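You operate a simulated robot arm through the tools that you are given. There is no shell and no other tool.

The job below is to be done with a simulated robot arm. You get a single attempt, and the scene is never put back.

## Task
Put both cloths and the stick stand into their trays and shut the drawer.

Only the result counts: the job must be done as asked and must still hold three seconds after the hand-in. Knocking over, shifting, dropping, spilling or breaking anything else fails it. Flat cloth is picked up by pressing the open fingertips on it (5 to 10 N) and closing them slowly along it; thin cloth reads only 2 to 8 mm in the jaws.

## Robot
A 6-joint arm with a two-finger parallel gripper on a trunk, on a base that moves. Base frame: it is fixed to the floor where the robot stands at the start and does not move with it; the origin is under the middle of the robot, x ahead of it, y to its left, z up. Units: mm, rad, N and s.
With the tool pointing down near the work surface it reaches from about 580 to 940 mm from the robot's upright axis, wherever it stands. Its first joint turns from -2.601 to 2.601 rad. Places, roughly: cloths tray [600, -100, 800]; shelf drawer by the piano [600, 0, 800]; sticks tray [600, 200, 800]. Payload 3.43 kg.
Tool frame: the origin (TCP) lies between the finger pads and is the grasp point; the fingertips stand 34 mm ahead of it; z points along the fingers, y is the line along which they close. The gripper opens to 128 mm. The fingers are 24 mm wide and 12 mm thick; the gripper's body (48 by 130 mm) begins 96 mm behind the TCP.
Orientation is told as [roll, pitch, yaw] about the base's x, y, z axes, in that order, counted from this pose: with the fingers straight down and closing along the base's y, the tool's x points along the base's -x, its y along +y and its z along -z.

## Interface
- The arm moves only by the tool send_rows. Its argument "series" is a list of rows, each a list of 6 numbers: the shift along the tool's x, y, z in m, then the turn, a rotation vector about the tool's x, y, z in rad. In form: [[x, y, z, rx, ry, rz], ...]. A call has 1 to 20 rows; each row is the pose to reach, as a shift and turn from the pose commanded when the call began, along the tool's axes at that moment. "fingers" is the gripper command, from -1 (fully open) to 1 (shut), values between in proportion, set as the call begins (left out, the last holds). Each row takes 0.2 s and may step no farther than 50 mm and 0.15 rad from the row before; otherwise, or with a gripper value out of range, the whole call is refused. A pose out of reach is approached as far as the arm can. The call stops where the force on the tool passes 40 N (or 10 N more than at its start, if that is more) or the arm is blocked; 0.2 s more then pass. Each finger travels about 108 mm/s and halts on what it meets, pressing with about 43 N; the grip force reading is that of the motor and also rises with nothing between the fingers. The clock runs only during rows and for 0.2 s after the last one: add rows that repeat a pose to give the fingers time. It gives the time, the measured TCP pose, the force on the tool (base axes), the opening and the grip force at its end, in the units of the frame above (readings bear some noise), with the torque about the TCP (base axes, N m) and any sound that the robot's microphone picked up, and new pictures: "views" is both (left out), scene, wrist or none.
- Cameras (640 x 400 px; columns grow to the right, rows downward): "scene" is now at [32.9, 165.4, 1577.3]; the picture's right is [-0.08, -1.00, 0.00], its down [-0.73, 0.06, -0.68] and it looks along [0.68, -0.05, -0.73] (base axes); focal length 258 px, centre (320, 200). "wrist" rides on the gripper at [76, -11, -160] in the tool frame; the picture's right is [0.15, 0.99, 0.00], its down [-0.88, 0.13, -0.45] and it looks along [-0.45, 0.07, 0.89] (tool axes); focal length 234 px, centre (320, 200). There is no depth. A picture from a camera that has moved, and an enlarged one, comes with that camera's place and axes in the base frame and with its lens.
- slide_trunk(by): slides the trunk up (or, below 0, down) by that many mm; the arm and the scene camera ride with it, the base frame stays. It gives what a move gives, with no picture.
- drive_base(legs): drives the robot by 1 to 6 legs, each [ahead, turn to the left] in mm and rad, along the robot's own axes; the way and the turn of a leg run together, so that a leg with both is an arc; at most 1500 mm and 3.142 rad a leg. The arm and the cameras ride along, it lands a little off, and it stops where it bumps. It gives what a move gives, and a new picture of the scene camera.
- aim_head(pan, tilt): turns the head with the scene camera to pan (to the left, within 2.705 rad either way) and tilt (down, from -0.506 to 1.204), counted from straight ahead of the robot. It gives what a move gives, and a new picture of the scene camera.
- close_up(camera, box): a new picture of the part [left, top, right, bottom] of that camera's present view, enlarged. No time passes.
- finish_job(): hands the job in; it is judged then, once.

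Nothing tells you exact positions but the pictures and the camera data. Unless the task says otherwise, let go and move clear before handing in.

The tools are called after "Call:" as name(argument=value, ...) on one line, values as JSON. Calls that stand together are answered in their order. send_rows: Moves the arm, as the interface text tells. Its arguments: {"type":"object","properties":{"series":{"type":"array","items":{"type":"array","items":{"type":"number"}}},"fingers":{"type":"number"},"views":{"type":"string","enum":["both","scene","wrist","none"]}},"required":["series"]} The other tools are called the same way: slide_trunk (by) moves the trunk up or down; drive_base (legs) drives the base; aim_head (pan, tilt) turns the head that bears the scene camera; close_up (camera, box) takes an enlarged picture of a part of a camera's view; finish_job () hands the job in.

At the start:

```text
time_s: 0.0
tcp_pos: [631.4, 278.0, 1068.8]
orientation: [0.004, -0.011, -0.01]
wrist_force: [32.4, 14.5, -68.4]
wrist_torque: [-1.09, 0.0, -0.52]
gripper_width: 128.0
gripper_force: 0.1
trunk travel left (down, up): [-600.0, 110.0]
robot x, y, heading: [-1.5, 3.5, 0.002]
head pan, tilt (commanded): [-0.075, 0.822]
```

scene: 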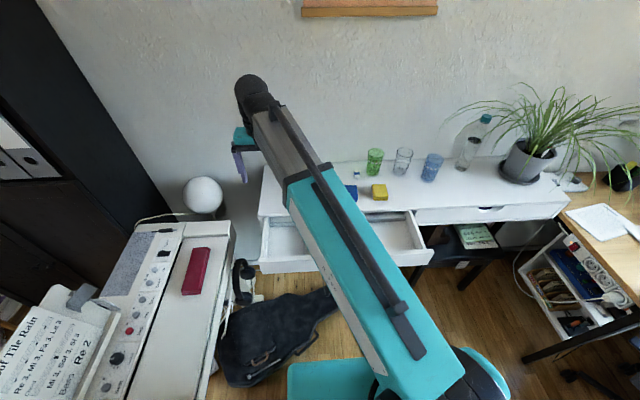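
wrist: 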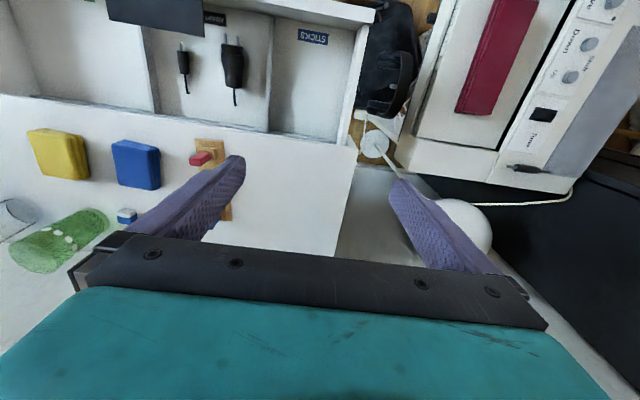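

I see a white shelf with an open drawer with compartments (a "STICKS" label is visible), a yellow and a blue folded cloth-like item, and a wooden stand with a red peg on the shelf top. I'll take close-ups before moving anything.

Call:
close_up(camera="scene", box=[240, 130, 480, 280])

Call:
close_up(camera="wrist", box=[0, 0, 400, 250])

```text
2.67 times, centred on (360, 205) of scene
camera zoom: at [32.9, 165.4, 1577.3], right [-0.08, -1.0, 0.0], down [-0.73, 0.06, -0.68], along [0.68, -0.05, -0.73], focal length 688 px, centre (213, 187)
```

zoom: 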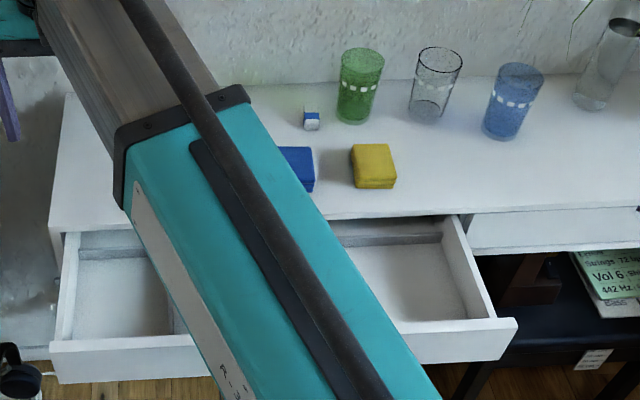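

```text
1.60 times, centred on (200, 125) of wrist
camera zoom: at [554.3, 266.7, 1228.1], right [-0.14, 0.99, 0.0], down [0.88, 0.12, 0.46], along [0.46, 0.07, -0.89], focal length 375 px, centre (512, 320)
```

zoom: 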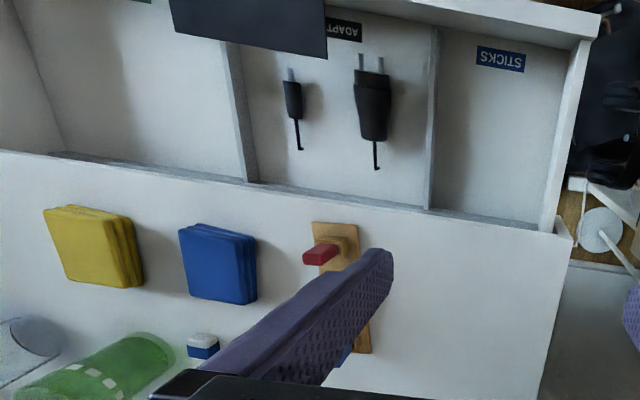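

The shelf top seems to lie near z≈865 with the yellow cloth near (704, -114) and the drawer open in front of it. I'll raise the hand slightly and move it right so both cameras see the items on the left.

Call:
send_rows(series=[[0, -0.03, -0.02, 0, 0, 0], [0, -0.07, -0.04, 0, 0, 0], [0, -0.11, -0.05, 0, 0, 0], [0, -0.15, -0.05, 0, 0, 0], [0, -0.19, -0.05, 0, 0, 0], [0, -0.23, -0.05, 0, 0, 0], [0, -0.23, -0.05, 0, 0, 0]], views="both")

```text
time_s: 0.4
tcp_pos: [635.9, 262.9, 1078.4]
orientation: [0.015, -0.032, -0.027]
wrist_force: [11.6, 2.6, -17.3]
wrist_torque: [0.12, 0.42, 0.07]
gripper_width: 128.2
gripper_force: 0.0
trunk travel left (down, up): [-600.0, 110.0]
robot x, y, heading: [-2.6, -0.1, 0.002]
head pan, tilt (commanded): [-0.075, 0.822]
stopped in row 1: the force on the tool passed its limit at 121 N (the readings are from after the stop); the commanded pose is now the measured one
camera scene: at [32.9, 165.7, 1577.3], right [-0.08, -1.0, 0.0], down [-0.73, 0.06, -0.68], along [0.68, -0.05, -0.73], focal length 258 px, centre (320, 200)
camera wrist: at [555.6, 252.5, 1236.9], right [-0.12, 0.99, 0.01], down [0.87, 0.1, 0.48], along [0.48, 0.07, -0.88], focal length 234 px, centre (320, 200)
```

scene: 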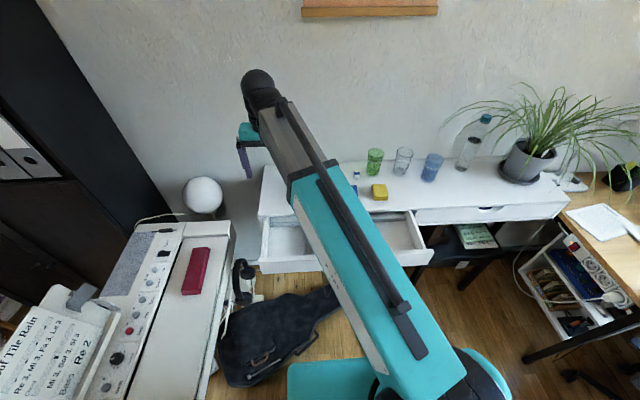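
wrist: 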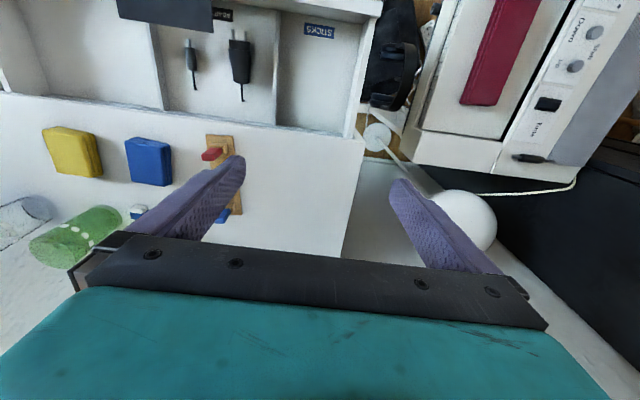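

The stop seems to be a start-up transient, as nothing is near the hand. I'll hold still for a moment and read the force again.

Call:
send_rows(series=[[0, 0, 0, 0, 0, 0], [0, 0, 0, 0, 0, 0], [0, 0, 0, 0, 0, 0]], views="none")

```text
time_s: 1.2
tcp_pos: [635.2, 264.1, 1078.4]
orientation: [0.013, -0.027, -0.028]
wrist_force: [17.3, 5.9, -32.7]
wrist_torque: [-0.34, 0.1, -0.13]
gripper_width: 128.0
gripper_force: 0.0
trunk travel left (down, up): [-600.0, 110.0]
robot x, y, heading: [6.0, 3.3, -0.005]
head pan, tilt (commanded): [-0.075, 0.822]
```

The reading is still changing; I'll hold again with small rows to learn whether the force is a bias or oscillation.

Call:
send_rows(series=[[0, 0, 0, 0, 0, 0], [0, 0, 0, 0, 0, 0], [0, 0, 0, 0, 0, 0], [0, 0, 0, 0, 0, 0], [0, 0, 0, 0, 0, 0]], views="none")

Call:
send_rows(series=[[0, -0.005, -0.005, 0, 0, 0], [0, -0.01, -0.01, 0, 0, 0]], views="none")

```text
time_s: 2.4
tcp_pos: [636.0, 264.2, 1079.2]
orientation: [0.015, -0.028, -0.027]
wrist_force: [15.0, 8.9, -32.6]
wrist_torque: [-0.7, -0.03, -0.33]
gripper_width: 128.0
gripper_force: 0.0
trunk travel left (down, up): [-600.0, 110.0]
robot x, y, heading: [-1.5, 0.2, -0.0]
head pan, tilt (commanded): [-0.075, 0.822]
```

```text
time_s: 2.7
tcp_pos: [635.7, 261.5, 1080.4]
orientation: [0.016, -0.032, -0.031]
wrist_force: [8.2, 1.5, -13.7]
wrist_torque: [-0.19, 0.33, -0.06]
gripper_width: 127.8
gripper_force: 0.1
trunk travel left (down, up): [-600.0, 110.0]
robot x, y, heading: [1.7, 0.1, -0.004]
head pan, tilt (commanded): [-0.075, 0.822]
stopped in row 1: the force on the tool passed its limit at 53 N (the readings are from after the stop); the commanded pose is now the measured one
```

The force pulls the hand steadily forward and down and grows when I move up and right, so something may be touching or holding the hand. I'll look closely at it.

Call:
close_up(camera="scene", box=[190, 50, 350, 150])

Call:
close_up(camera="scene", box=[180, 110, 340, 210])

Call:
close_up(camera="wrist", box=[60, 0, 380, 200])

Call:
close_up(camera="wrist", box=[320, 0, 640, 200])

Call:
close_up(camera="wrist", box=[0, 150, 400, 400])

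```text
4.00 times, centred on (270, 100) of scene
camera zoom: at [32.9, 165.4, 1577.3], right [-0.08, -1.0, 0.0], down [-0.73, 0.06, -0.68], along [0.68, -0.05, -0.73], focal length 1032 px, centre (520, 600)
```

zoom: 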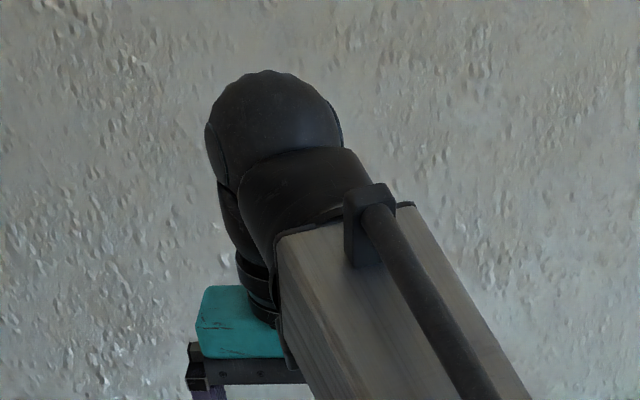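

```text
4.00 times, centred on (260, 160) of scene
camera zoom: at [32.9, 165.4, 1577.3], right [-0.08, -1.0, 0.0], down [-0.73, 0.06, -0.68], along [0.68, -0.05, -0.73], focal length 1032 px, centre (560, 360)
```

zoom: 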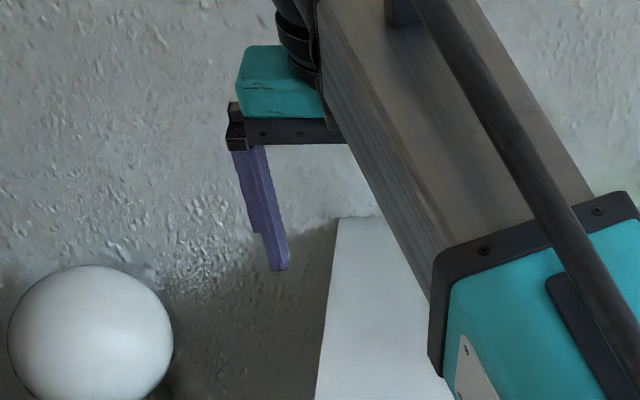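

```text
2.00 times, centred on (220, 100) of wrist
camera zoom: at [555.8, 250.3, 1239.2], right [-0.12, 0.99, 0.01], down [0.87, 0.1, 0.49], along [0.48, 0.07, -0.87], focal length 468 px, centre (520, 400)
```

zoom: 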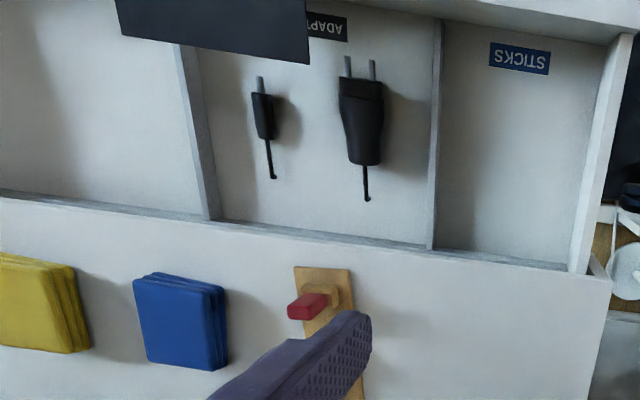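

```text
2.00 times, centred on (480, 100) of wrist
camera zoom: at [555.8, 250.3, 1239.2], right [-0.12, 0.99, 0.01], down [0.87, 0.1, 0.49], along [0.48, 0.07, -0.87], focal length 468 px, centre (0, 400)
```

zoom: 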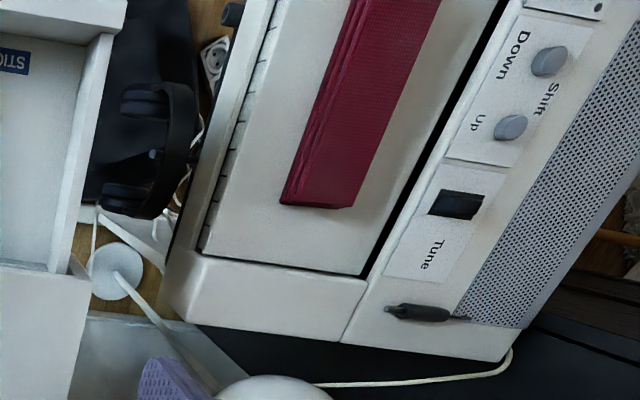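

```text
1.60 times, centred on (200, 275) of wrist
camera zoom: at [555.8, 250.3, 1239.2], right [-0.12, 0.99, 0.01], down [0.87, 0.1, 0.49], along [0.48, 0.07, -0.87], focal length 375 px, centre (512, 80)
```

zoom: 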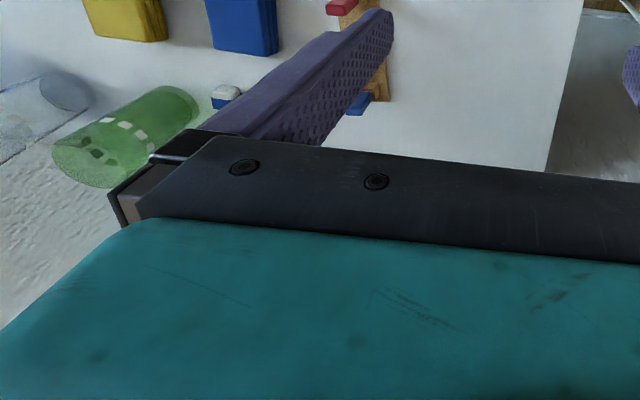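

Nothing external touches the hand; the gripper body looks very close to the forearm, so it may be a self-contact. I'll move gently away from it (down and forward) and see whether the force falls.

Call:
send_rows(series=[[-0.004, 0.002, 0.006, 0, 0, 0], [-0.01, 0.004, 0.014, 0, 0, 0], [-0.016, 0.006, 0.022, 0, 0, 0], [-0.016, 0.006, 0.022, 0, 0, 0]], views="none")

```text
time_s: 3.7
tcp_pos: [652.4, 267.4, 1059.9]
orientation: [0.017, -0.032, -0.03]
wrist_force: [-0.3, -0.3, 0.4]
wrist_torque: [-0.02, 0.01, 0.0]
gripper_width: 128.2
gripper_force: 0.0
trunk travel left (down, up): [-600.0, 110.0]
robot x, y, heading: [1.0, 0.5, -0.001]
head pan, tilt (commanded): [-0.075, 0.822]
```

The force is now zero, confirming a self-contact near the forearm when high and close in. I'll now move the hand to the right along an arc at this height to uncover the left items for the cameras.

Call:
send_rows(series=[[-0.006, -0.04, 0, 0, 0, 0], [-0.012, -0.08, 0, 0, 0, 0], [-0.018, -0.12, 0, 0, 0, 0], [-0.024, -0.16, 0, 0, 0, 0], [-0.03, -0.2, 0, 0, 0, 0], [-0.036, -0.24, 0, 0, 0, 0], [-0.04, -0.28, 0, 0, 0, 0], [-0.04, -0.32, 0, 0, 0, 0], [-0.04, -0.32, 0, 0, 0, 0]], views="both")

```text
time_s: 5.7
tcp_pos: [680.7, -50.9, 1054.8]
orientation: [0.016, -0.031, -0.032]
wrist_force: [0.8, 0.3, -0.1]
wrist_torque: [0.03, -0.01, -0.01]
gripper_width: 127.9
gripper_force: 0.0
trunk travel left (down, up): [-600.0, 110.0]
robot x, y, heading: [-2.0, -2.0, -0.002]
head pan, tilt (commanded): [-0.075, 0.822]
camera scene: at [32.9, 165.2, 1577.3], right [-0.08, -1.0, 0.0], down [-0.73, 0.06, -0.68], along [0.68, -0.05, -0.73], focal length 258 px, centre (320, 200)
camera wrist: at [602.0, -63.2, 1212.5], right [-0.12, 0.99, 0.01], down [0.87, 0.1, 0.48], along [0.48, 0.07, -0.87], focal length 234 px, centre (320, 200)
```

scene: 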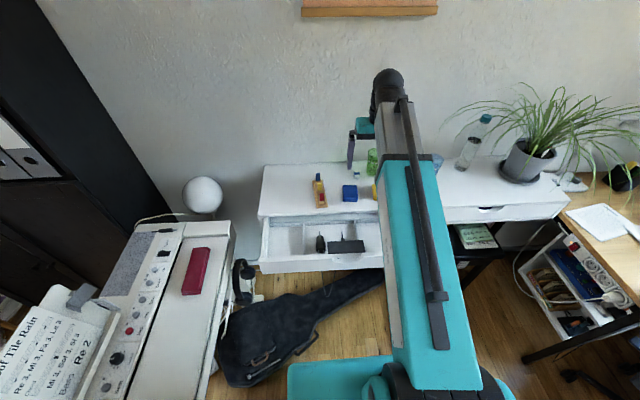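
wrist: 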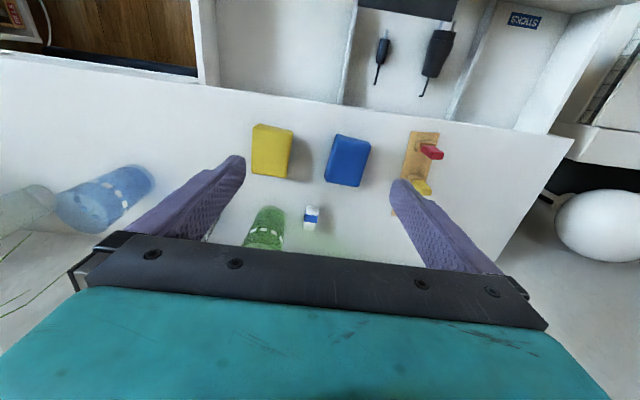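

Call:
close_up(camera="scene", box=[250, 155, 410, 275])

Call:
close_up(camera="wrist", box=[220, 60, 460, 260])

Call:
close_up(camera="wrist", box=[180, 0, 640, 160])

Call:
close_up(camera="scene", box=[300, 165, 380, 225])

```text
3.33 times, centred on (330, 215) of scene
camera zoom: at [32.9, 165.2, 1577.3], right [-0.08, -1.0, 0.0], down [-0.73, 0.06, -0.68], along [0.68, -0.05, -0.73], focal length 860 px, centre (287, 150)
```

zoom: 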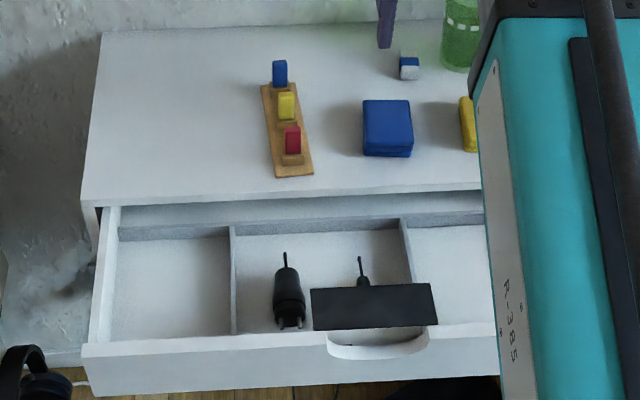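

```text
2.00 times, centred on (340, 160) of wrist
camera zoom: at [602.0, -63.2, 1212.5], right [-0.12, 0.99, 0.01], down [0.87, 0.1, 0.48], along [0.48, 0.07, -0.87], focal length 468 px, centre (280, 280)
```

zoom: 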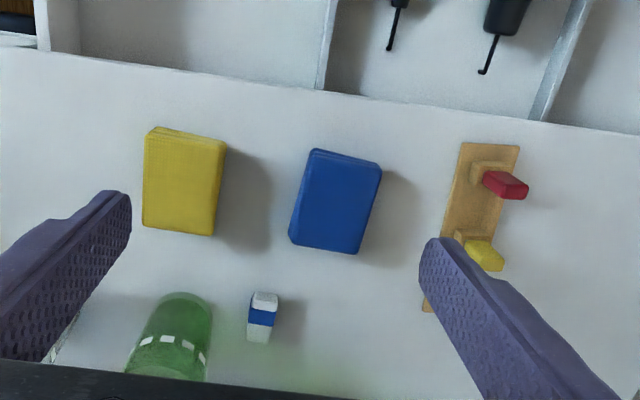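

```text
1.39 times, centred on (410, 80) of wrist
camera zoom: at [602.0, -63.2, 1212.5], right [-0.12, 0.99, 0.01], down [0.87, 0.1, 0.48], along [0.48, 0.07, -0.87], focal length 326 px, centre (195, 367)
```

zoom: 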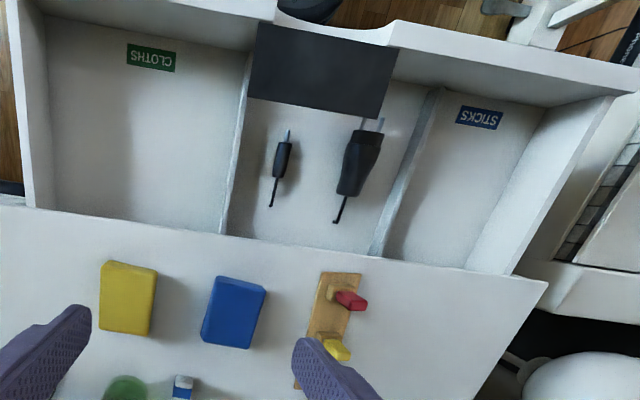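

```text
6.67 times, centred on (340, 195) of scene
camera zoom: at [32.9, 165.2, 1577.3], right [-0.08, -1.0, 0.0], down [-0.73, 0.06, -0.68], along [0.68, -0.05, -0.73], focal length 1721 px, centre (187, 233)
```

zoom: 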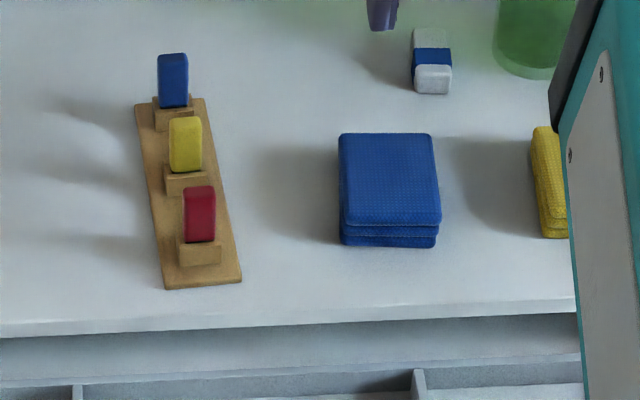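

The stick stand is a wooden plate with three USB sticks (red, yellow, blue); the folded cloths are blue and yellow; the labelled trays are CLOTHS (right) and STICKS (left). A black plate sits over the drawer's front edge near (500, 43, 836), so I'll look at it more closely.

Call:
close_up(camera="scene", box=[315, 215, 395, 275])

Call:
close_up(camera="wrist", box=[320, 0, 480, 100])

Call:
close_up(camera="scene", box=[250, 205, 330, 280])

```text
6.67 times, centred on (355, 245) of scene
camera zoom: at [32.9, 165.2, 1577.3], right [-0.08, -1.0, 0.0], down [-0.73, 0.06, -0.68], along [0.68, -0.05, -0.73], focal length 1721 px, centre (87, -100)
```

zoom: 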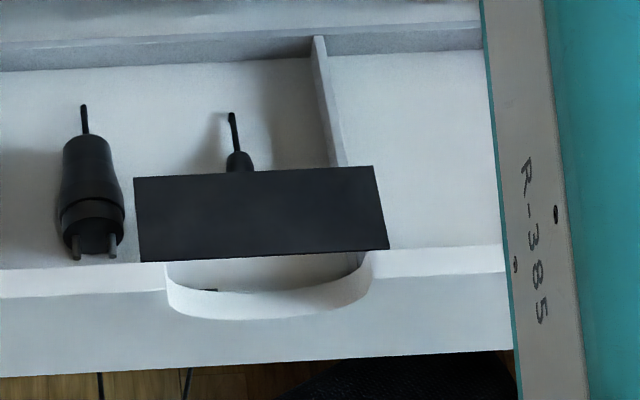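

```text
4.00 times, centred on (400, 50) of wrist
camera zoom: at [602.0, -63.2, 1212.5], right [-0.12, 0.99, 0.01], down [0.87, 0.1, 0.48], along [0.48, 0.07, -0.87], focal length 937 px, centre (0, 800)
```

zoom: 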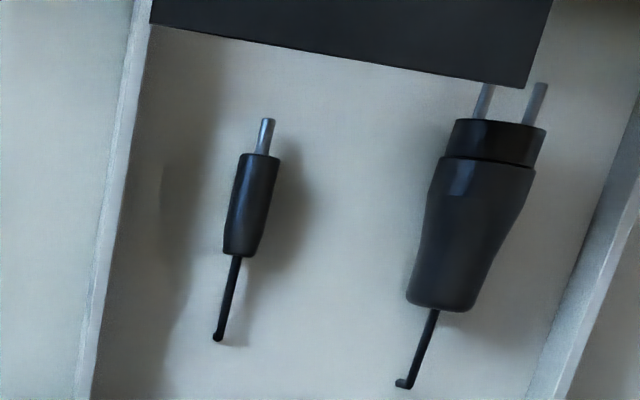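

```text
5.33 times, centred on (290, 242) of scene
camera zoom: at [32.9, 165.2, 1577.3], right [-0.08, -1.0, 0.0], down [-0.73, 0.06, -0.68], along [0.68, -0.05, -0.73], focal length 1376 px, centre (480, -27)
```

zoom: 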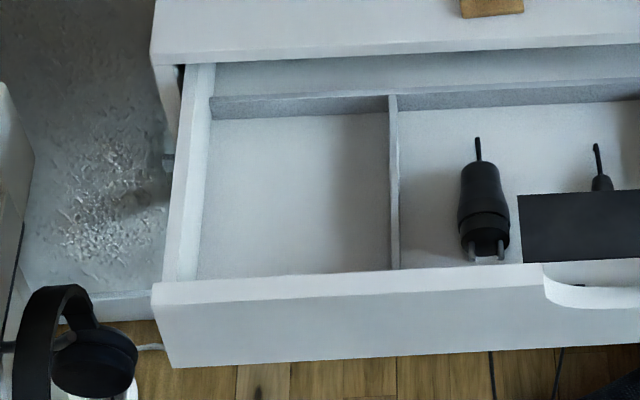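

The cloths are three-layer folded stacks: blue at about (718, -3), yellow at about (716, -117), both about 53×72 mm and lying slightly turned. The stand (about 148×43 mm) is near (731, 112), the tray floors are near z≈764, and the black plate is the cover of the drawer's finger pull. Next I'll square the hand up and hover over the blue cloth.

Call:
send_rows(series=[[-0.008, 0.012, 0.02, 0.004, 0.008, 0.02], [-0.016, 0.024, 0.045, 0.008, 0.016, 0.04], [-0.025, 0.036, 0.07, 0.012, 0.024, 0.06], [-0.033, 0.048, 0.097, 0.016, 0.031, 0.078], [-0.033, 0.048, 0.097, 0.016, 0.031, 0.078], [-0.033, 0.048, 0.097, 0.016, 0.031, 0.078]], views="both")

```text
time_s: 7.1
tcp_pos: [718.2, -4.9, 961.1]
orientation: [0.002, 0.0, -0.11]
wrist_force: [-0.4, 0.5, 0.5]
wrist_torque: [-0.02, 0.02, 0.0]
gripper_width: 127.9
gripper_force: 0.1
trunk travel left (down, up): [-600.0, 110.0]
robot x, y, heading: [0.8, -3.1, -0.002]
head pan, tilt (commanded): [-0.075, 0.822]
camera scene: at [32.9, 165.3, 1577.3], right [-0.08, -1.0, 0.0], down [-0.73, 0.06, -0.68], along [0.68, -0.05, -0.73], focal length 258 px, centre (320, 200)
camera wrist: at [644.0, -9.1, 1121.3], right [-0.04, 1.0, 0.0], down [0.89, 0.03, 0.46], along [0.45, 0.02, -0.89], focal length 234 px, centre (320, 200)
```

scene: 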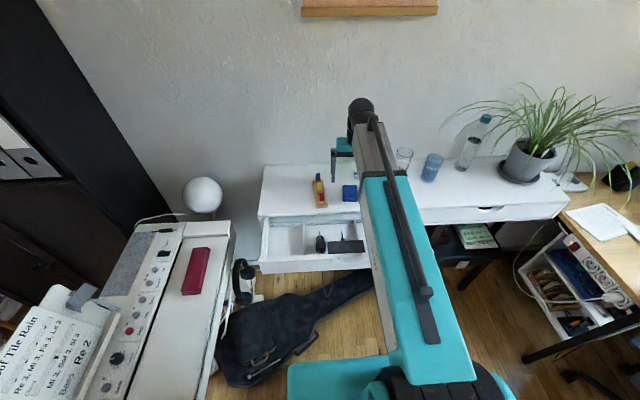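
wrist: 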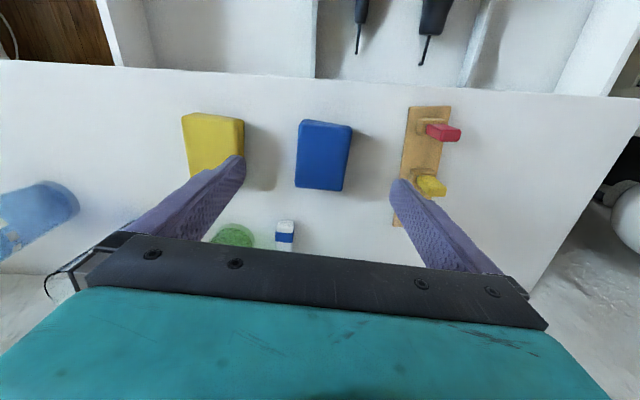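

The hand hovers squarely above the blue cloth. I'll narrow the fingers to about 80 mm and come down around the cloth until the tips are just above the shelf.

Call:
send_rows(series=[[0.003, 0.001, 0.0, 0, 0, 0], [0.003, 0.001, 0.0, 0, 0, -0.01], [0.003, 0.001, 0.015, 0, 0, -0.02], [0.003, 0.001, 0.03, 0, 0, -0.02], [0.003, 0.001, 0.045, 0, 0, -0.02], [0.003, 0.001, 0.055, 0, 0, -0.02], [0.003, 0.001, 0.055, 0, 0, -0.02]], fingers=-0.25, views="both")

```text
time_s: 8.7
tcp_pos: [718.2, -3.2, 907.3]
orientation: [0.002, -0.001, -0.09]
wrist_force: [-0.3, -0.7, -0.8]
wrist_torque: [0.02, -0.02, 0.0]
gripper_width: 79.9
gripper_force: 0.0
trunk travel left (down, up): [-600.0, 110.0]
robot x, y, heading: [1.8, 1.2, -0.002]
head pan, tilt (commanded): [-0.075, 0.822]
camera scene: at [33.0, 165.4, 1577.3], right [-0.08, -1.0, 0.0], down [-0.73, 0.06, -0.68], along [0.68, -0.05, -0.73], focal length 258 px, centre (320, 200)
camera wrist: at [642.3, -8.2, 1067.0], right [-0.06, 1.0, 0.0], down [0.89, 0.05, 0.46], along [0.45, 0.03, -0.89], focal length 234 px, centre (320, 200)
```

scene: 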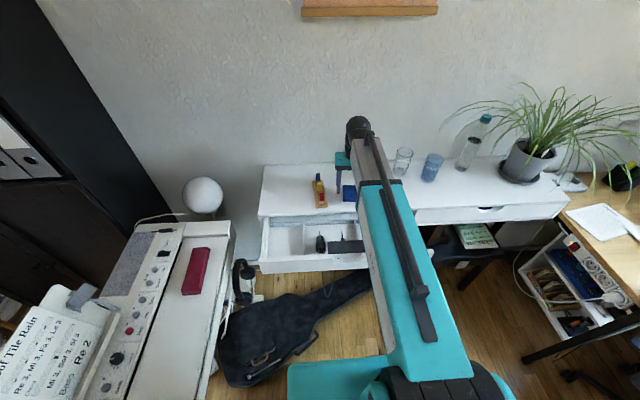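
wrist: 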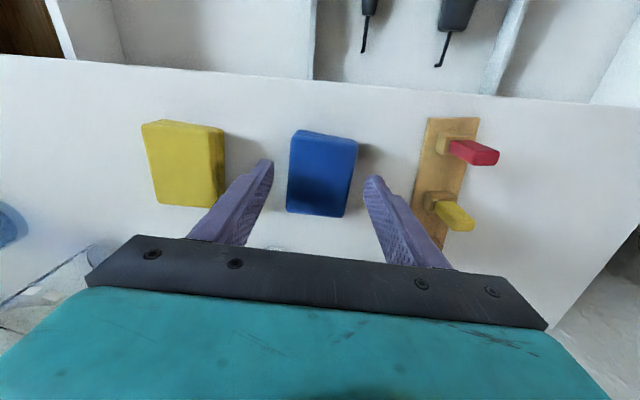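

The tips straddle the blue cloth evenly at tip height of about 873. I'll lower in small steps, watching the force for the shelf.

Call:
send_rows(series=[[0, 0, 0.003, 0, 0, 0], [0, 0, 0.006, 0, 0, 0], [0, 0, 0.008, 0, 0, 0], [0, 0, 0.008, 0, 0, 0]], views="wrist")

```text
time_s: 9.7
tcp_pos: [717.5, -3.8, 898.1]
orientation: [0.002, 0.0, -0.089]
wrist_force: [0.0, -0.2, 0.1]
wrist_torque: [-0.01, -0.02, 0.03]
gripper_width: 80.1
gripper_force: 0.1
trunk travel left (down, up): [-600.0, 110.0]
robot x, y, heading: [-2.3, 0.4, -0.005]
head pan, tilt (commanded): [-0.075, 0.822]
camera wrist: at [642.0, -8.4, 1058.3], right [-0.06, 1.0, 0.0], down [0.89, 0.05, 0.46], along [0.45, 0.03, -0.89], focal length 234 px, centre (320, 200)
```

wrist: 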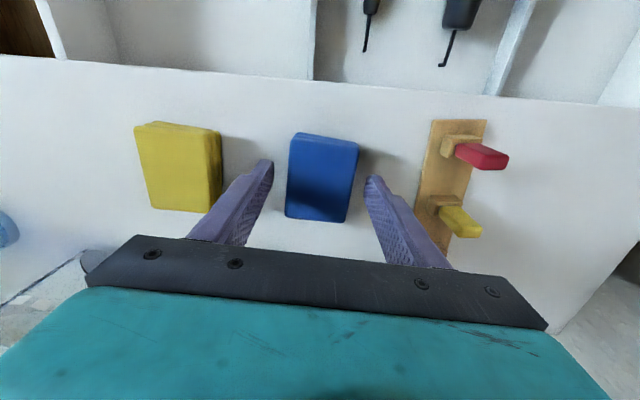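

Still free at tip height of about 864; I'll continue down in 2 mm increments.

Call:
send_rows(series=[[0, 0, 0.002, 0, 0, 0], [0, 0, 0.002, 0, 0, 0]], views="none")

Call:
send_rows(series=[[0, 0, 0.002, 0, 0, 0], [0, 0, 0.002, 0, 0, 0]], views="none")

```text
time_s: 10.3
tcp_pos: [716.0, -2.5, 895.8]
orientation: [0.001, -0.001, -0.088]
wrist_force: [0.5, 1.0, 0.0]
wrist_torque: [-0.02, 0.0, -0.01]
gripper_width: 80.1
gripper_force: 0.0
trunk travel left (down, up): [-600.0, 110.0]
robot x, y, heading: [2.0, -0.3, -0.003]
head pan, tilt (commanded): [-0.075, 0.822]
```

```text
time_s: 10.9
tcp_pos: [717.2, -4.4, 894.9]
orientation: [0.001, -0.001, -0.089]
wrist_force: [0.6, -0.2, 0.3]
wrist_torque: [-0.02, 0.02, 0.0]
gripper_width: 79.9
gripper_force: 0.1
trunk travel left (down, up): [-600.0, 110.0]
robot x, y, heading: [-0.7, -2.2, -0.0]
head pan, tilt (commanded): [-0.075, 0.822]
```

No contact yet at tip height of about 860; two more small steps.

Call:
send_rows(series=[[0, 0, 0.002, 0, 0, 0], [0, 0, 0.002, 0, 0, 0]], views="none")

Call:
send_rows(series=[[0, 0, 0.002, 0, 0, 0], [0, 0, 0.002, 0, 0, 0]], views="wrist")

```text
time_s: 11.5
tcp_pos: [717.1, -3.4, 892.0]
orientation: [0.003, 0.001, -0.088]
wrist_force: [0.1, -0.4, -0.1]
wrist_torque: [0.02, -0.02, 0.0]
gripper_width: 80.0
gripper_force: 0.0
trunk travel left (down, up): [-600.0, 110.0]
robot x, y, heading: [-1.3, -0.6, -0.006]
head pan, tilt (commanded): [-0.075, 0.822]
```

```text
time_s: 12.1
tcp_pos: [717.4, -3.7, 890.4]
orientation: [0.0, -0.001, -0.089]
wrist_force: [0.9, -0.2, 0.3]
wrist_torque: [-0.03, 0.0, -0.03]
gripper_width: 80.0
gripper_force: 0.0
trunk travel left (down, up): [-600.0, 110.0]
robot x, y, heading: [2.0, 1.7, -0.0]
head pan, tilt (commanded): [-0.075, 0.822]
camera wrist: at [641.9, -9.1, 1050.7], right [-0.06, 1.0, 0.0], down [0.89, 0.05, 0.46], along [0.45, 0.03, -0.89], focal length 234 px, centre (320, 200)
```

wrist: 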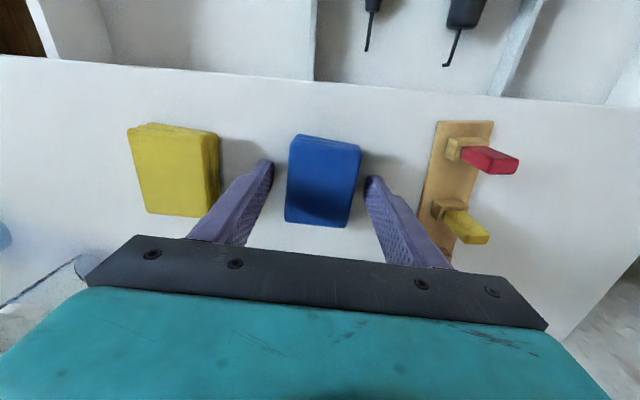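

Tip shadows are closing on the tips but there is no contact at about 856 yet. Continuing down.

Call:
send_rows(series=[[0, 0, 0.002, 0, 0, 0], [0, 0, 0.002, 0, 0, 0]], views="none")

Call:
send_rows(series=[[0, 0, 0.002, 0, 0, 0], [0, 0, 0.002, 0, 0, 0]], views="none")

Call:
close_up(camera="wrist", box=[240, 120, 400, 220])

```text
time_s: 12.7
tcp_pos: [717.0, -2.4, 890.1]
orientation: [-0.001, 0.0, -0.091]
wrist_force: [-0.8, -0.1, 11.3]
wrist_torque: [-0.52, 0.12, -0.04]
gripper_width: 80.0
gripper_force: 0.5
trunk travel left (down, up): [-600.0, 110.0]
robot x, y, heading: [-0.3, 3.6, -0.006]
head pan, tilt (commanded): [-0.075, 0.822]
```

```text
time_s: 13.3
tcp_pos: [717.5, -4.7, 889.1]
orientation: [0.001, -0.004, -0.089]
wrist_force: [2.6, -0.3, 33.6]
wrist_torque: [-1.21, 0.4, 0.01]
gripper_width: 80.4
gripper_force: 0.5
trunk travel left (down, up): [-600.0, 110.0]
robot x, y, heading: [0.3, 3.8, 0.001]
head pan, tilt (commanded): [-0.075, 0.822]
```

```text
4.00 times, centred on (320, 170) of wrist
camera zoom: at [641.2, -8.8, 1049.2], right [-0.06, 1.0, 0.0], down [0.89, 0.05, 0.46], along [0.46, 0.03, -0.89], focal length 937 px, centre (320, 320)
```

zoom: 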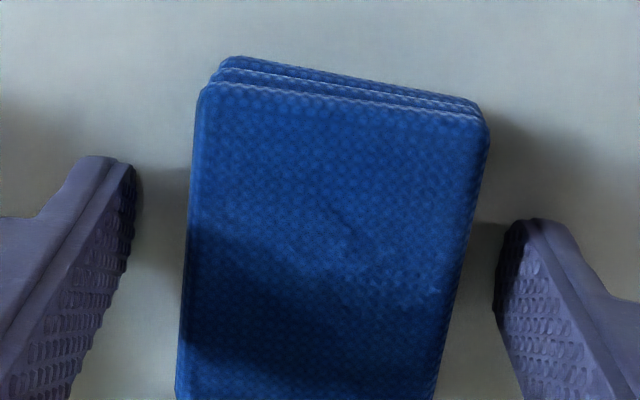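

Contact: the shelf top is at z≈855. I'll lift 5 mm so the tips clear it by about 2 mm, then close slowly on the cloth.

Call:
send_rows(series=[[0, 0, -0.005, 0, 0, 0], [0, 0, -0.005, 0, 0, 0]], views="none")

Call:
send_rows(series=[[0, 0, 0, 0, 0, 0], [0, 0, 0, 0, 0, 0]], fingers=0.05, views="none")

Call:
send_rows(series=[[0, 0, 0, 0, 0, 0], [0, 0, 0, 0, 0, 0]], fingers=0.12, views="wrist")

```text
time_s: 13.9
tcp_pos: [716.0, -4.1, 888.6]
orientation: [0.001, 0.005, -0.088]
wrist_force: [0.1, -0.1, -0.3]
wrist_torque: [0.05, -0.02, -0.04]
gripper_width: 80.0
gripper_force: 0.0
trunk travel left (down, up): [-600.0, 110.0]
robot x, y, heading: [-1.5, 6.0, -0.002]
head pan, tilt (commanded): [-0.075, 0.822]
```

```text
time_s: 14.5
tcp_pos: [717.5, -3.0, 890.3]
orientation: [0.0, 0.001, -0.09]
wrist_force: [-0.3, -0.6, 0.8]
wrist_torque: [-0.03, 0.0, 0.0]
gripper_width: 61.0
gripper_force: 0.0
trunk travel left (down, up): [-600.0, 110.0]
robot x, y, heading: [0.7, -1.2, -0.002]
head pan, tilt (commanded): [-0.075, 0.822]
```

```text
time_s: 15.1
tcp_pos: [716.4, -3.5, 891.2]
orientation: [0.003, 0.0, -0.09]
wrist_force: [-0.2, -0.7, 0.0]
wrist_torque: [0.02, -0.03, -0.02]
gripper_width: 56.2
gripper_force: 0.1
trunk travel left (down, up): [-600.0, 110.0]
robot x, y, heading: [-1.4, 0.4, -0.0]
head pan, tilt (commanded): [-0.075, 0.822]
camera wrist: at [642.3, -8.9, 1051.3], right [-0.06, 1.0, 0.0], down [0.89, 0.05, 0.46], along [0.45, 0.03, -0.89], focal length 234 px, centre (320, 200)
```

wrist: 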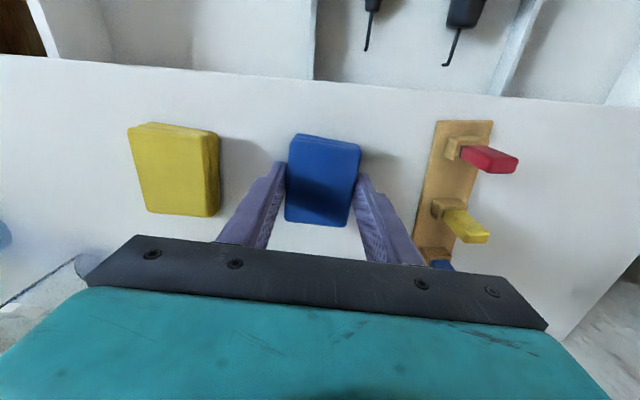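

The pads are about to touch the cloth on both sides. I'll close further in small steps and watch the grip force.

Call:
send_rows(series=[[0, 0, 0, 0, 0, 0], [0, 0, 0, 0, 0, 0]], fingers=0.18, views="none")

Call:
send_rows(series=[[0, 0, 0, 0, 0, 0], [0, 0, 0, 0, 0, 0]], fingers=0.24, views="wrist")

```text
time_s: 15.7
tcp_pos: [716.4, -4.2, 891.4]
orientation: [0.002, 0.001, -0.089]
wrist_force: [0.2, -0.5, 0.8]
wrist_torque: [0.04, -0.05, -0.05]
gripper_width: 53.6
gripper_force: 42.5
trunk travel left (down, up): [-600.0, 110.0]
robot x, y, heading: [-1.6, 0.3, -0.001]
head pan, tilt (commanded): [-0.075, 0.822]
```

```text
time_s: 16.3
tcp_pos: [716.8, -3.4, 891.1]
orientation: [0.003, 0.0, -0.09]
wrist_force: [0.7, -0.4, 0.9]
wrist_torque: [0.01, -0.01, -0.04]
gripper_width: 53.6
gripper_force: 43.2
trunk travel left (down, up): [-600.0, 110.0]
robot x, y, heading: [-0.6, 0.6, -0.001]
head pan, tilt (commanded): [-0.075, 0.822]
camera wrist: at [642.3, -8.9, 1051.4], right [-0.06, 1.0, 0.0], down [0.89, 0.05, 0.46], along [0.45, 0.03, -0.89], focal length 234 px, centre (320, 200)
```

wrist: 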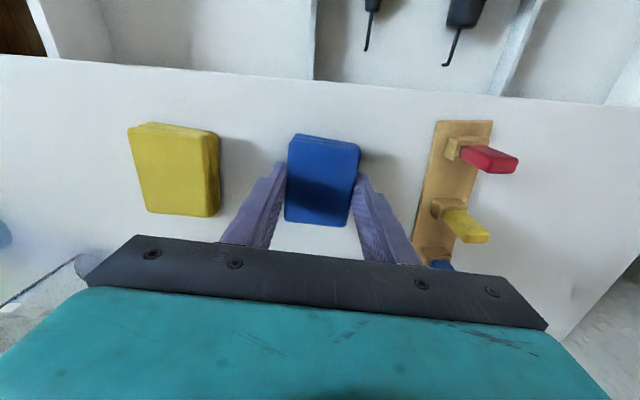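

The cloth holds firmly as a block 53.6 mm wide. I'll lift it gently and check the grip.

Call:
send_rows(series=[[0, 0, -0.005, 0, 0, 0], [0, 0, -0.015, 0, 0, 0], [0, 0, -0.03, 0, 0, 0], [0, 0, -0.045, 0, 0, 0], [0, 0, -0.06, 0, 0, 0], [0, 0, -0.06, 0, 0, 0]], views="both")

```text
time_s: 17.7
tcp_pos: [718.5, -3.0, 950.9]
orientation: [0.004, 0.0, -0.089]
wrist_force: [-0.2, 0.9, -0.1]
wrist_torque: [-0.03, -0.03, 0.01]
gripper_width: 53.4
gripper_force: 42.3
trunk travel left (down, up): [-600.0, 110.0]
robot x, y, heading: [1.2, 0.4, -0.002]
head pan, tilt (commanded): [-0.075, 0.822]
camera scene: at [33.0, 165.4, 1577.3], right [-0.08, -1.0, 0.0], down [-0.73, 0.06, -0.68], along [0.68, -0.05, -0.73], focal length 258 px, centre (320, 200)
camera wrist: at [642.9, -8.2, 1111.3], right [-0.06, 1.0, 0.0], down [0.89, 0.05, 0.45], along [0.45, 0.03, -0.89], focal length 234 px, centre (320, 200)
```

scene: 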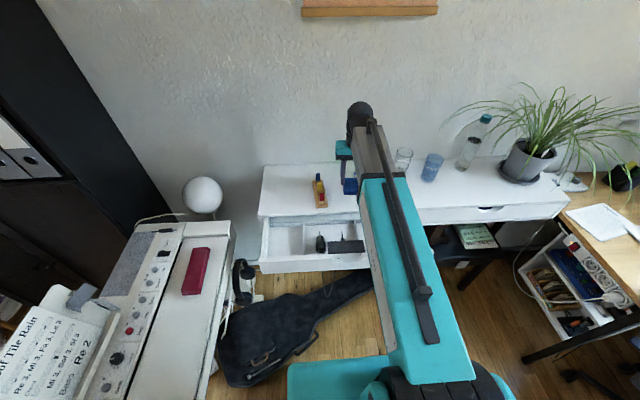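
wrist: 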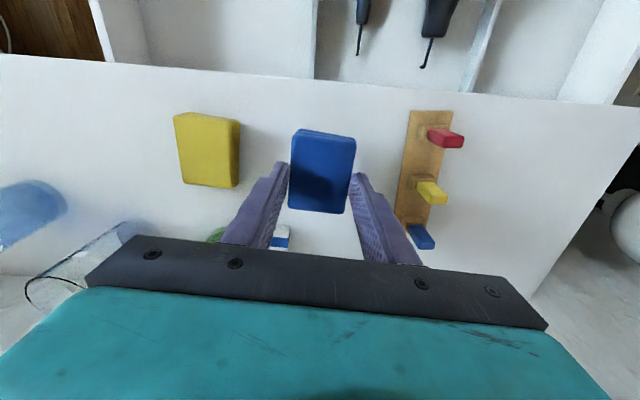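

The blue cloth is held well clear. I'll carry it back over the drawer to above the CLOTHS tray at about (600, -85).

Call:
send_rows(series=[[0.03, -0.003, 0, 0, 0, 0], [0.06, -0.006, 0, 0, 0, 0], [0.09, -0.015, 0, 0, 0, 0], [0.112, -0.04, 0, 0, 0, 0], [0.111, -0.066, 0, 0, 0, 0], [0.109, -0.0917, 0, 0, 0, 0], [0.109, -0.0917, 0, 0, 0, 0], [0.109, -0.0917, 0, 0, 0, 0]], views="both")

```text
time_s: 19.5
tcp_pos: [600.2, -85.6, 950.5]
orientation: [0.001, 0.0, -0.09]
wrist_force: [0.0, 0.8, -0.1]
wrist_torque: [0.01, 0.0, 0.02]
gripper_width: 53.5
gripper_force: 43.5
trunk travel left (down, up): [-600.0, 110.0]
robot x, y, heading: [1.3, 5.9, 0.001]
head pan, tilt (commanded): [-0.075, 0.822]
camera scene: at [33.0, 165.5, 1577.3], right [-0.08, -1.0, 0.0], down [-0.73, 0.06, -0.68], along [0.68, -0.05, -0.73], focal length 258 px, centre (320, 200)
camera wrist: at [525.0, -90.6, 1110.4], right [-0.06, 1.0, 0.0], down [0.89, 0.05, 0.46], along [0.45, 0.03, -0.89], focal length 234 px, centre (320, 200)
```

scene: 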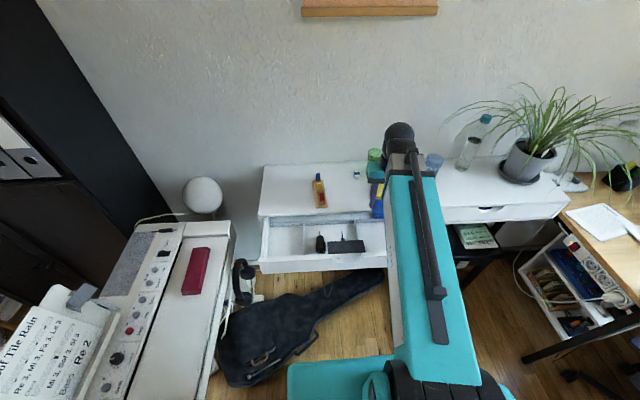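
wrist: 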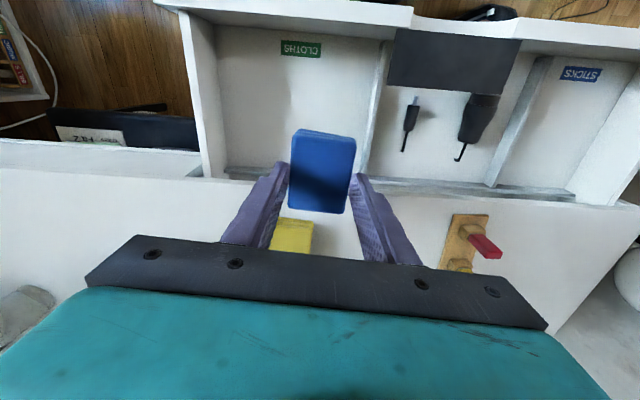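

I'm above the CLOTHS tray, which spans roughly x 475–647, y -225…-13. I'll shift slightly toward the robot and descend into the tray.

Call:
send_rows(series=[[0.008, -0.001, 0.0, 0, 0, 0], [0.008, -0.001, 0.03, 0, 0, 0], [0.008, -0.001, 0.06, 0, 0, 0], [0.008, -0.001, 0.09, 0, 0, 0], [0.008, -0.001, 0.115, 0, 0, 0], [0.008, -0.001, 0.135, 0, 0, 0], [0.008, -0.001, 0.135, 0, 0, 0]], views="both")

```text
time_s: 20.9
tcp_pos: [593.1, -84.3, 820.9]
orientation: [0.001, -0.006, -0.089]
wrist_force: [0.9, 1.2, 18.5]
wrist_torque: [0.0, 0.51, -0.02]
gripper_width: 53.6
gripper_force: 43.3
trunk travel left (down, up): [-600.0, 110.0]
robot x, y, heading: [-1.5, 2.0, -0.003]
head pan, tilt (commanded): [-0.075, 0.822]
stopped in row 7: the force on the tool passed its limit at 47 N (the readings are from after the stop); the commanded pose is now the measured one
camera scene: at [32.2, 165.6, 1577.7], right [-0.08, -1.0, 0.0], down [-0.73, 0.06, -0.68], along [0.68, -0.05, -0.73], focal length 258 px, centre (320, 200)
camera wrist: at [517.0, -89.7, 981.1], right [-0.06, 1.0, 0.0], down [0.89, 0.05, 0.46], along [0.46, 0.03, -0.89], focal length 234 px, centre (320, 200)
```

scene: 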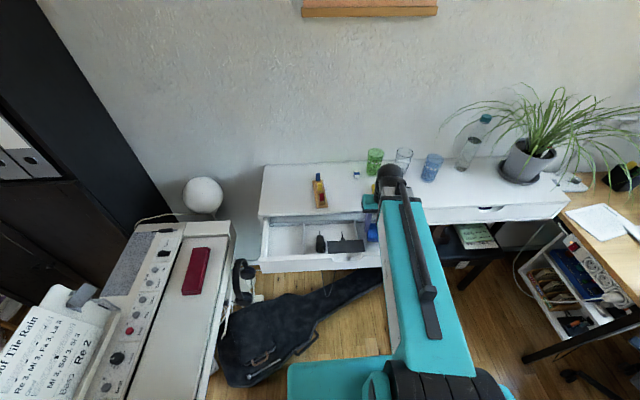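
wrist: 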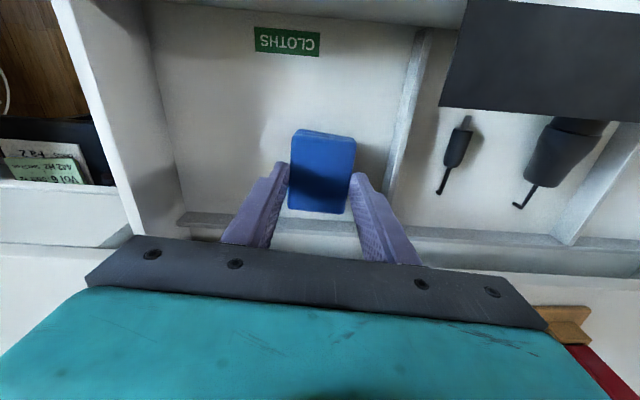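

Contact came at tip height of about 787, higher than my estimate for the floor. I'll look closely to check that the cloth is on the tray floor.

Call:
close_up(camera="wrist", box=[160, 80, 440, 255])

Call:
close_up(camera="scene", box=[330, 180, 410, 280])

```text
2.29 times, centred on (300, 168) of wrist
camera zoom: at [517.0, -89.7, 981.1], right [-0.06, 1.0, 0.0], down [0.89, 0.05, 0.46], along [0.46, 0.03, -0.89], focal length 535 px, centre (366, 274)
```

zoom: 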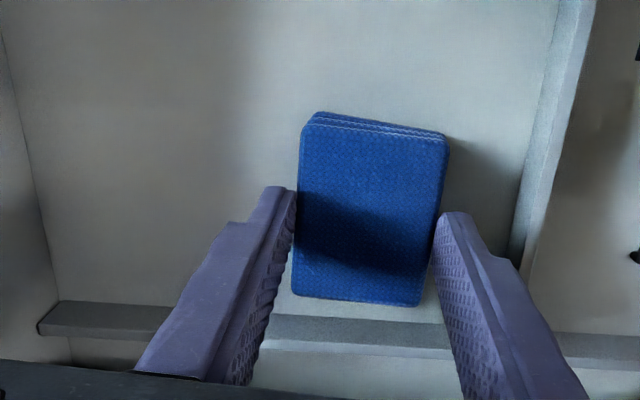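

```text
4.00 times, centred on (370, 230) of scene
camera zoom: at [32.2, 165.6, 1577.7], right [-0.08, -1.0, 0.0], down [-0.73, 0.06, -0.68], along [0.68, -0.05, -0.73], focal length 1032 px, centre (120, 80)
```

zoom: 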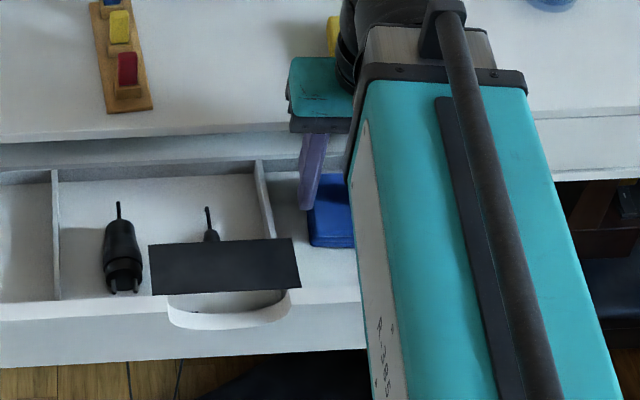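

I'm not sure yet whether the cloth rests on the floor. I'll probe with a very small lift and re-lower to see where the force starts.

Call:
send_rows(series=[[0, 0, -0.003, 0, 0, 0], [0, 0, -0.006, 0, 0, 0], [0, 0, -0.006, 0, 0, 0]], views="none")

Call:
send_rows(series=[[0, 0, 0.002, 0, 0, 0], [0, 0, 0.002, 0, 0, 0]], views="none")

Call:
send_rows(series=[[0, 0, 0.002, 0, 0, 0], [0, 0, 0.002, 0, 0, 0]], views="none")

Call:
send_rows(series=[[0, 0, 0.002, 0, 0, 0], [0, 0, 0.002, 0, 0, 0]], views="wrist")

```text
time_s: 21.8
tcp_pos: [594.1, -85.4, 825.0]
orientation: [0.001, -0.004, -0.089]
wrist_force: [0.4, -0.3, -0.7]
wrist_torque: [-0.01, 0.02, -0.01]
gripper_width: 53.4
gripper_force: 42.8
trunk travel left (down, up): [-600.0, 110.0]
robot x, y, heading: [1.5, 1.6, 0.001]
head pan, tilt (commanded): [-0.075, 0.822]
```

```text
time_s: 22.4
tcp_pos: [593.5, -84.8, 824.0]
orientation: [0.0, -0.003, -0.09]
wrist_force: [-0.1, 0.3, -1.0]
wrist_torque: [0.05, -0.01, -0.03]
gripper_width: 53.8
gripper_force: 43.2
trunk travel left (down, up): [-600.0, 110.0]
robot x, y, heading: [5.2, 7.1, -0.002]
head pan, tilt (commanded): [-0.075, 0.822]
```

```text
time_s: 22.9
tcp_pos: [592.8, -85.1, 821.7]
orientation: [0.002, -0.005, -0.09]
wrist_force: [0.5, -0.1, 0.5]
wrist_torque: [0.02, -0.04, 0.01]
gripper_width: 53.5
gripper_force: 43.3
trunk travel left (down, up): [-600.0, 110.0]
robot x, y, heading: [-1.8, 1.1, -0.004]
head pan, tilt (commanded): [-0.075, 0.822]
```

```text
time_s: 23.6
tcp_pos: [593.7, -85.2, 821.5]
orientation: [0.002, -0.006, -0.089]
wrist_force: [1.9, -0.2, 15.6]
wrist_torque: [-0.11, 0.16, 0.04]
gripper_width: 53.7
gripper_force: 42.8
trunk travel left (down, up): [-600.0, 110.0]
robot x, y, heading: [0.1, 1.9, -0.001]
head pan, tilt (commanded): [-0.075, 0.822]
camera wrist: at [516.8, -90.0, 981.1], right [-0.06, 1.0, 0.0], down [0.89, 0.05, 0.46], along [0.46, 0.03, -0.89], focal length 234 px, centre (320, 200)
```

wrist: 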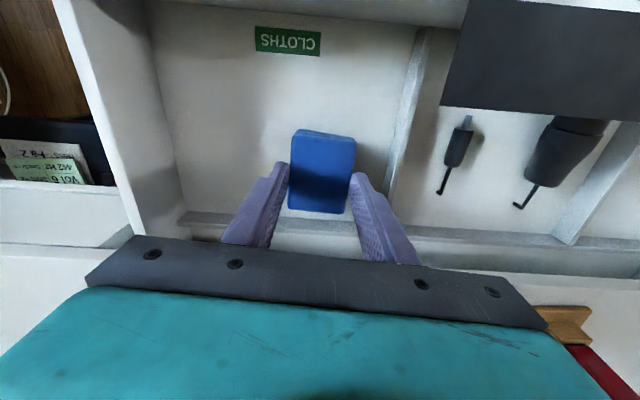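

The wrist pictures show the cloth slid down in the jaws to near the fingertips while lifting, so its underside now stands on the tray floor (about z≈768). The contact is central, so I'll release by opening to about 66 mm and rise.

Call:
send_rows(series=[[0, 0, -0.002, 0, 0, 0], [0, 0, -0.002, 0, 0, 0]], views="none")

Call:
send_rows(series=[[0, 0, 0, 0, 0, 0], [0, 0, 0, 0, 0, 0]], fingers=-0.05, views="wrist")

```text
time_s: 24.1
tcp_pos: [593.7, -85.8, 821.9]
orientation: [0.0, -0.003, -0.089]
wrist_force: [0.4, 0.7, 0.6]
wrist_torque: [-0.04, -0.01, -0.01]
gripper_width: 53.3
gripper_force: 43.1
trunk travel left (down, up): [-600.0, 110.0]
robot x, y, heading: [3.2, -1.5, -0.004]
head pan, tilt (commanded): [-0.075, 0.822]
```

```text
time_s: 24.8
tcp_pos: [592.4, -85.9, 822.2]
orientation: [0.003, -0.004, -0.089]
wrist_force: [0.0, 0.4, 0.3]
wrist_torque: [0.02, -0.02, 0.0]
gripper_width: 67.0
gripper_force: 0.1
trunk travel left (down, up): [-600.0, 110.0]
robot x, y, heading: [-0.4, 1.6, -0.005]
head pan, tilt (commanded): [-0.075, 0.822]
camera wrist: at [517.3, -90.2, 981.8], right [-0.06, 1.0, 0.0], down [0.89, 0.05, 0.46], along [0.46, 0.03, -0.89], focal length 234 px, centre (320, 200)
```

wrist: 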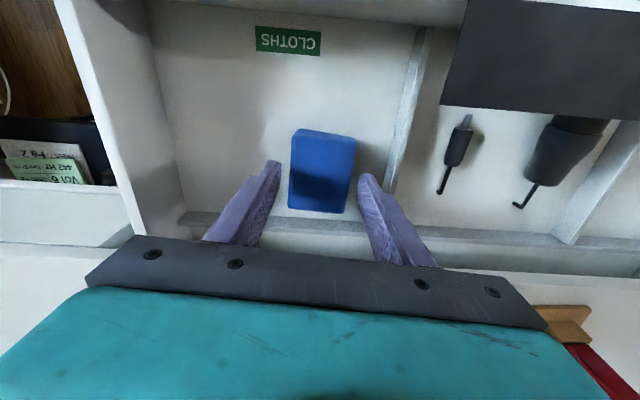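

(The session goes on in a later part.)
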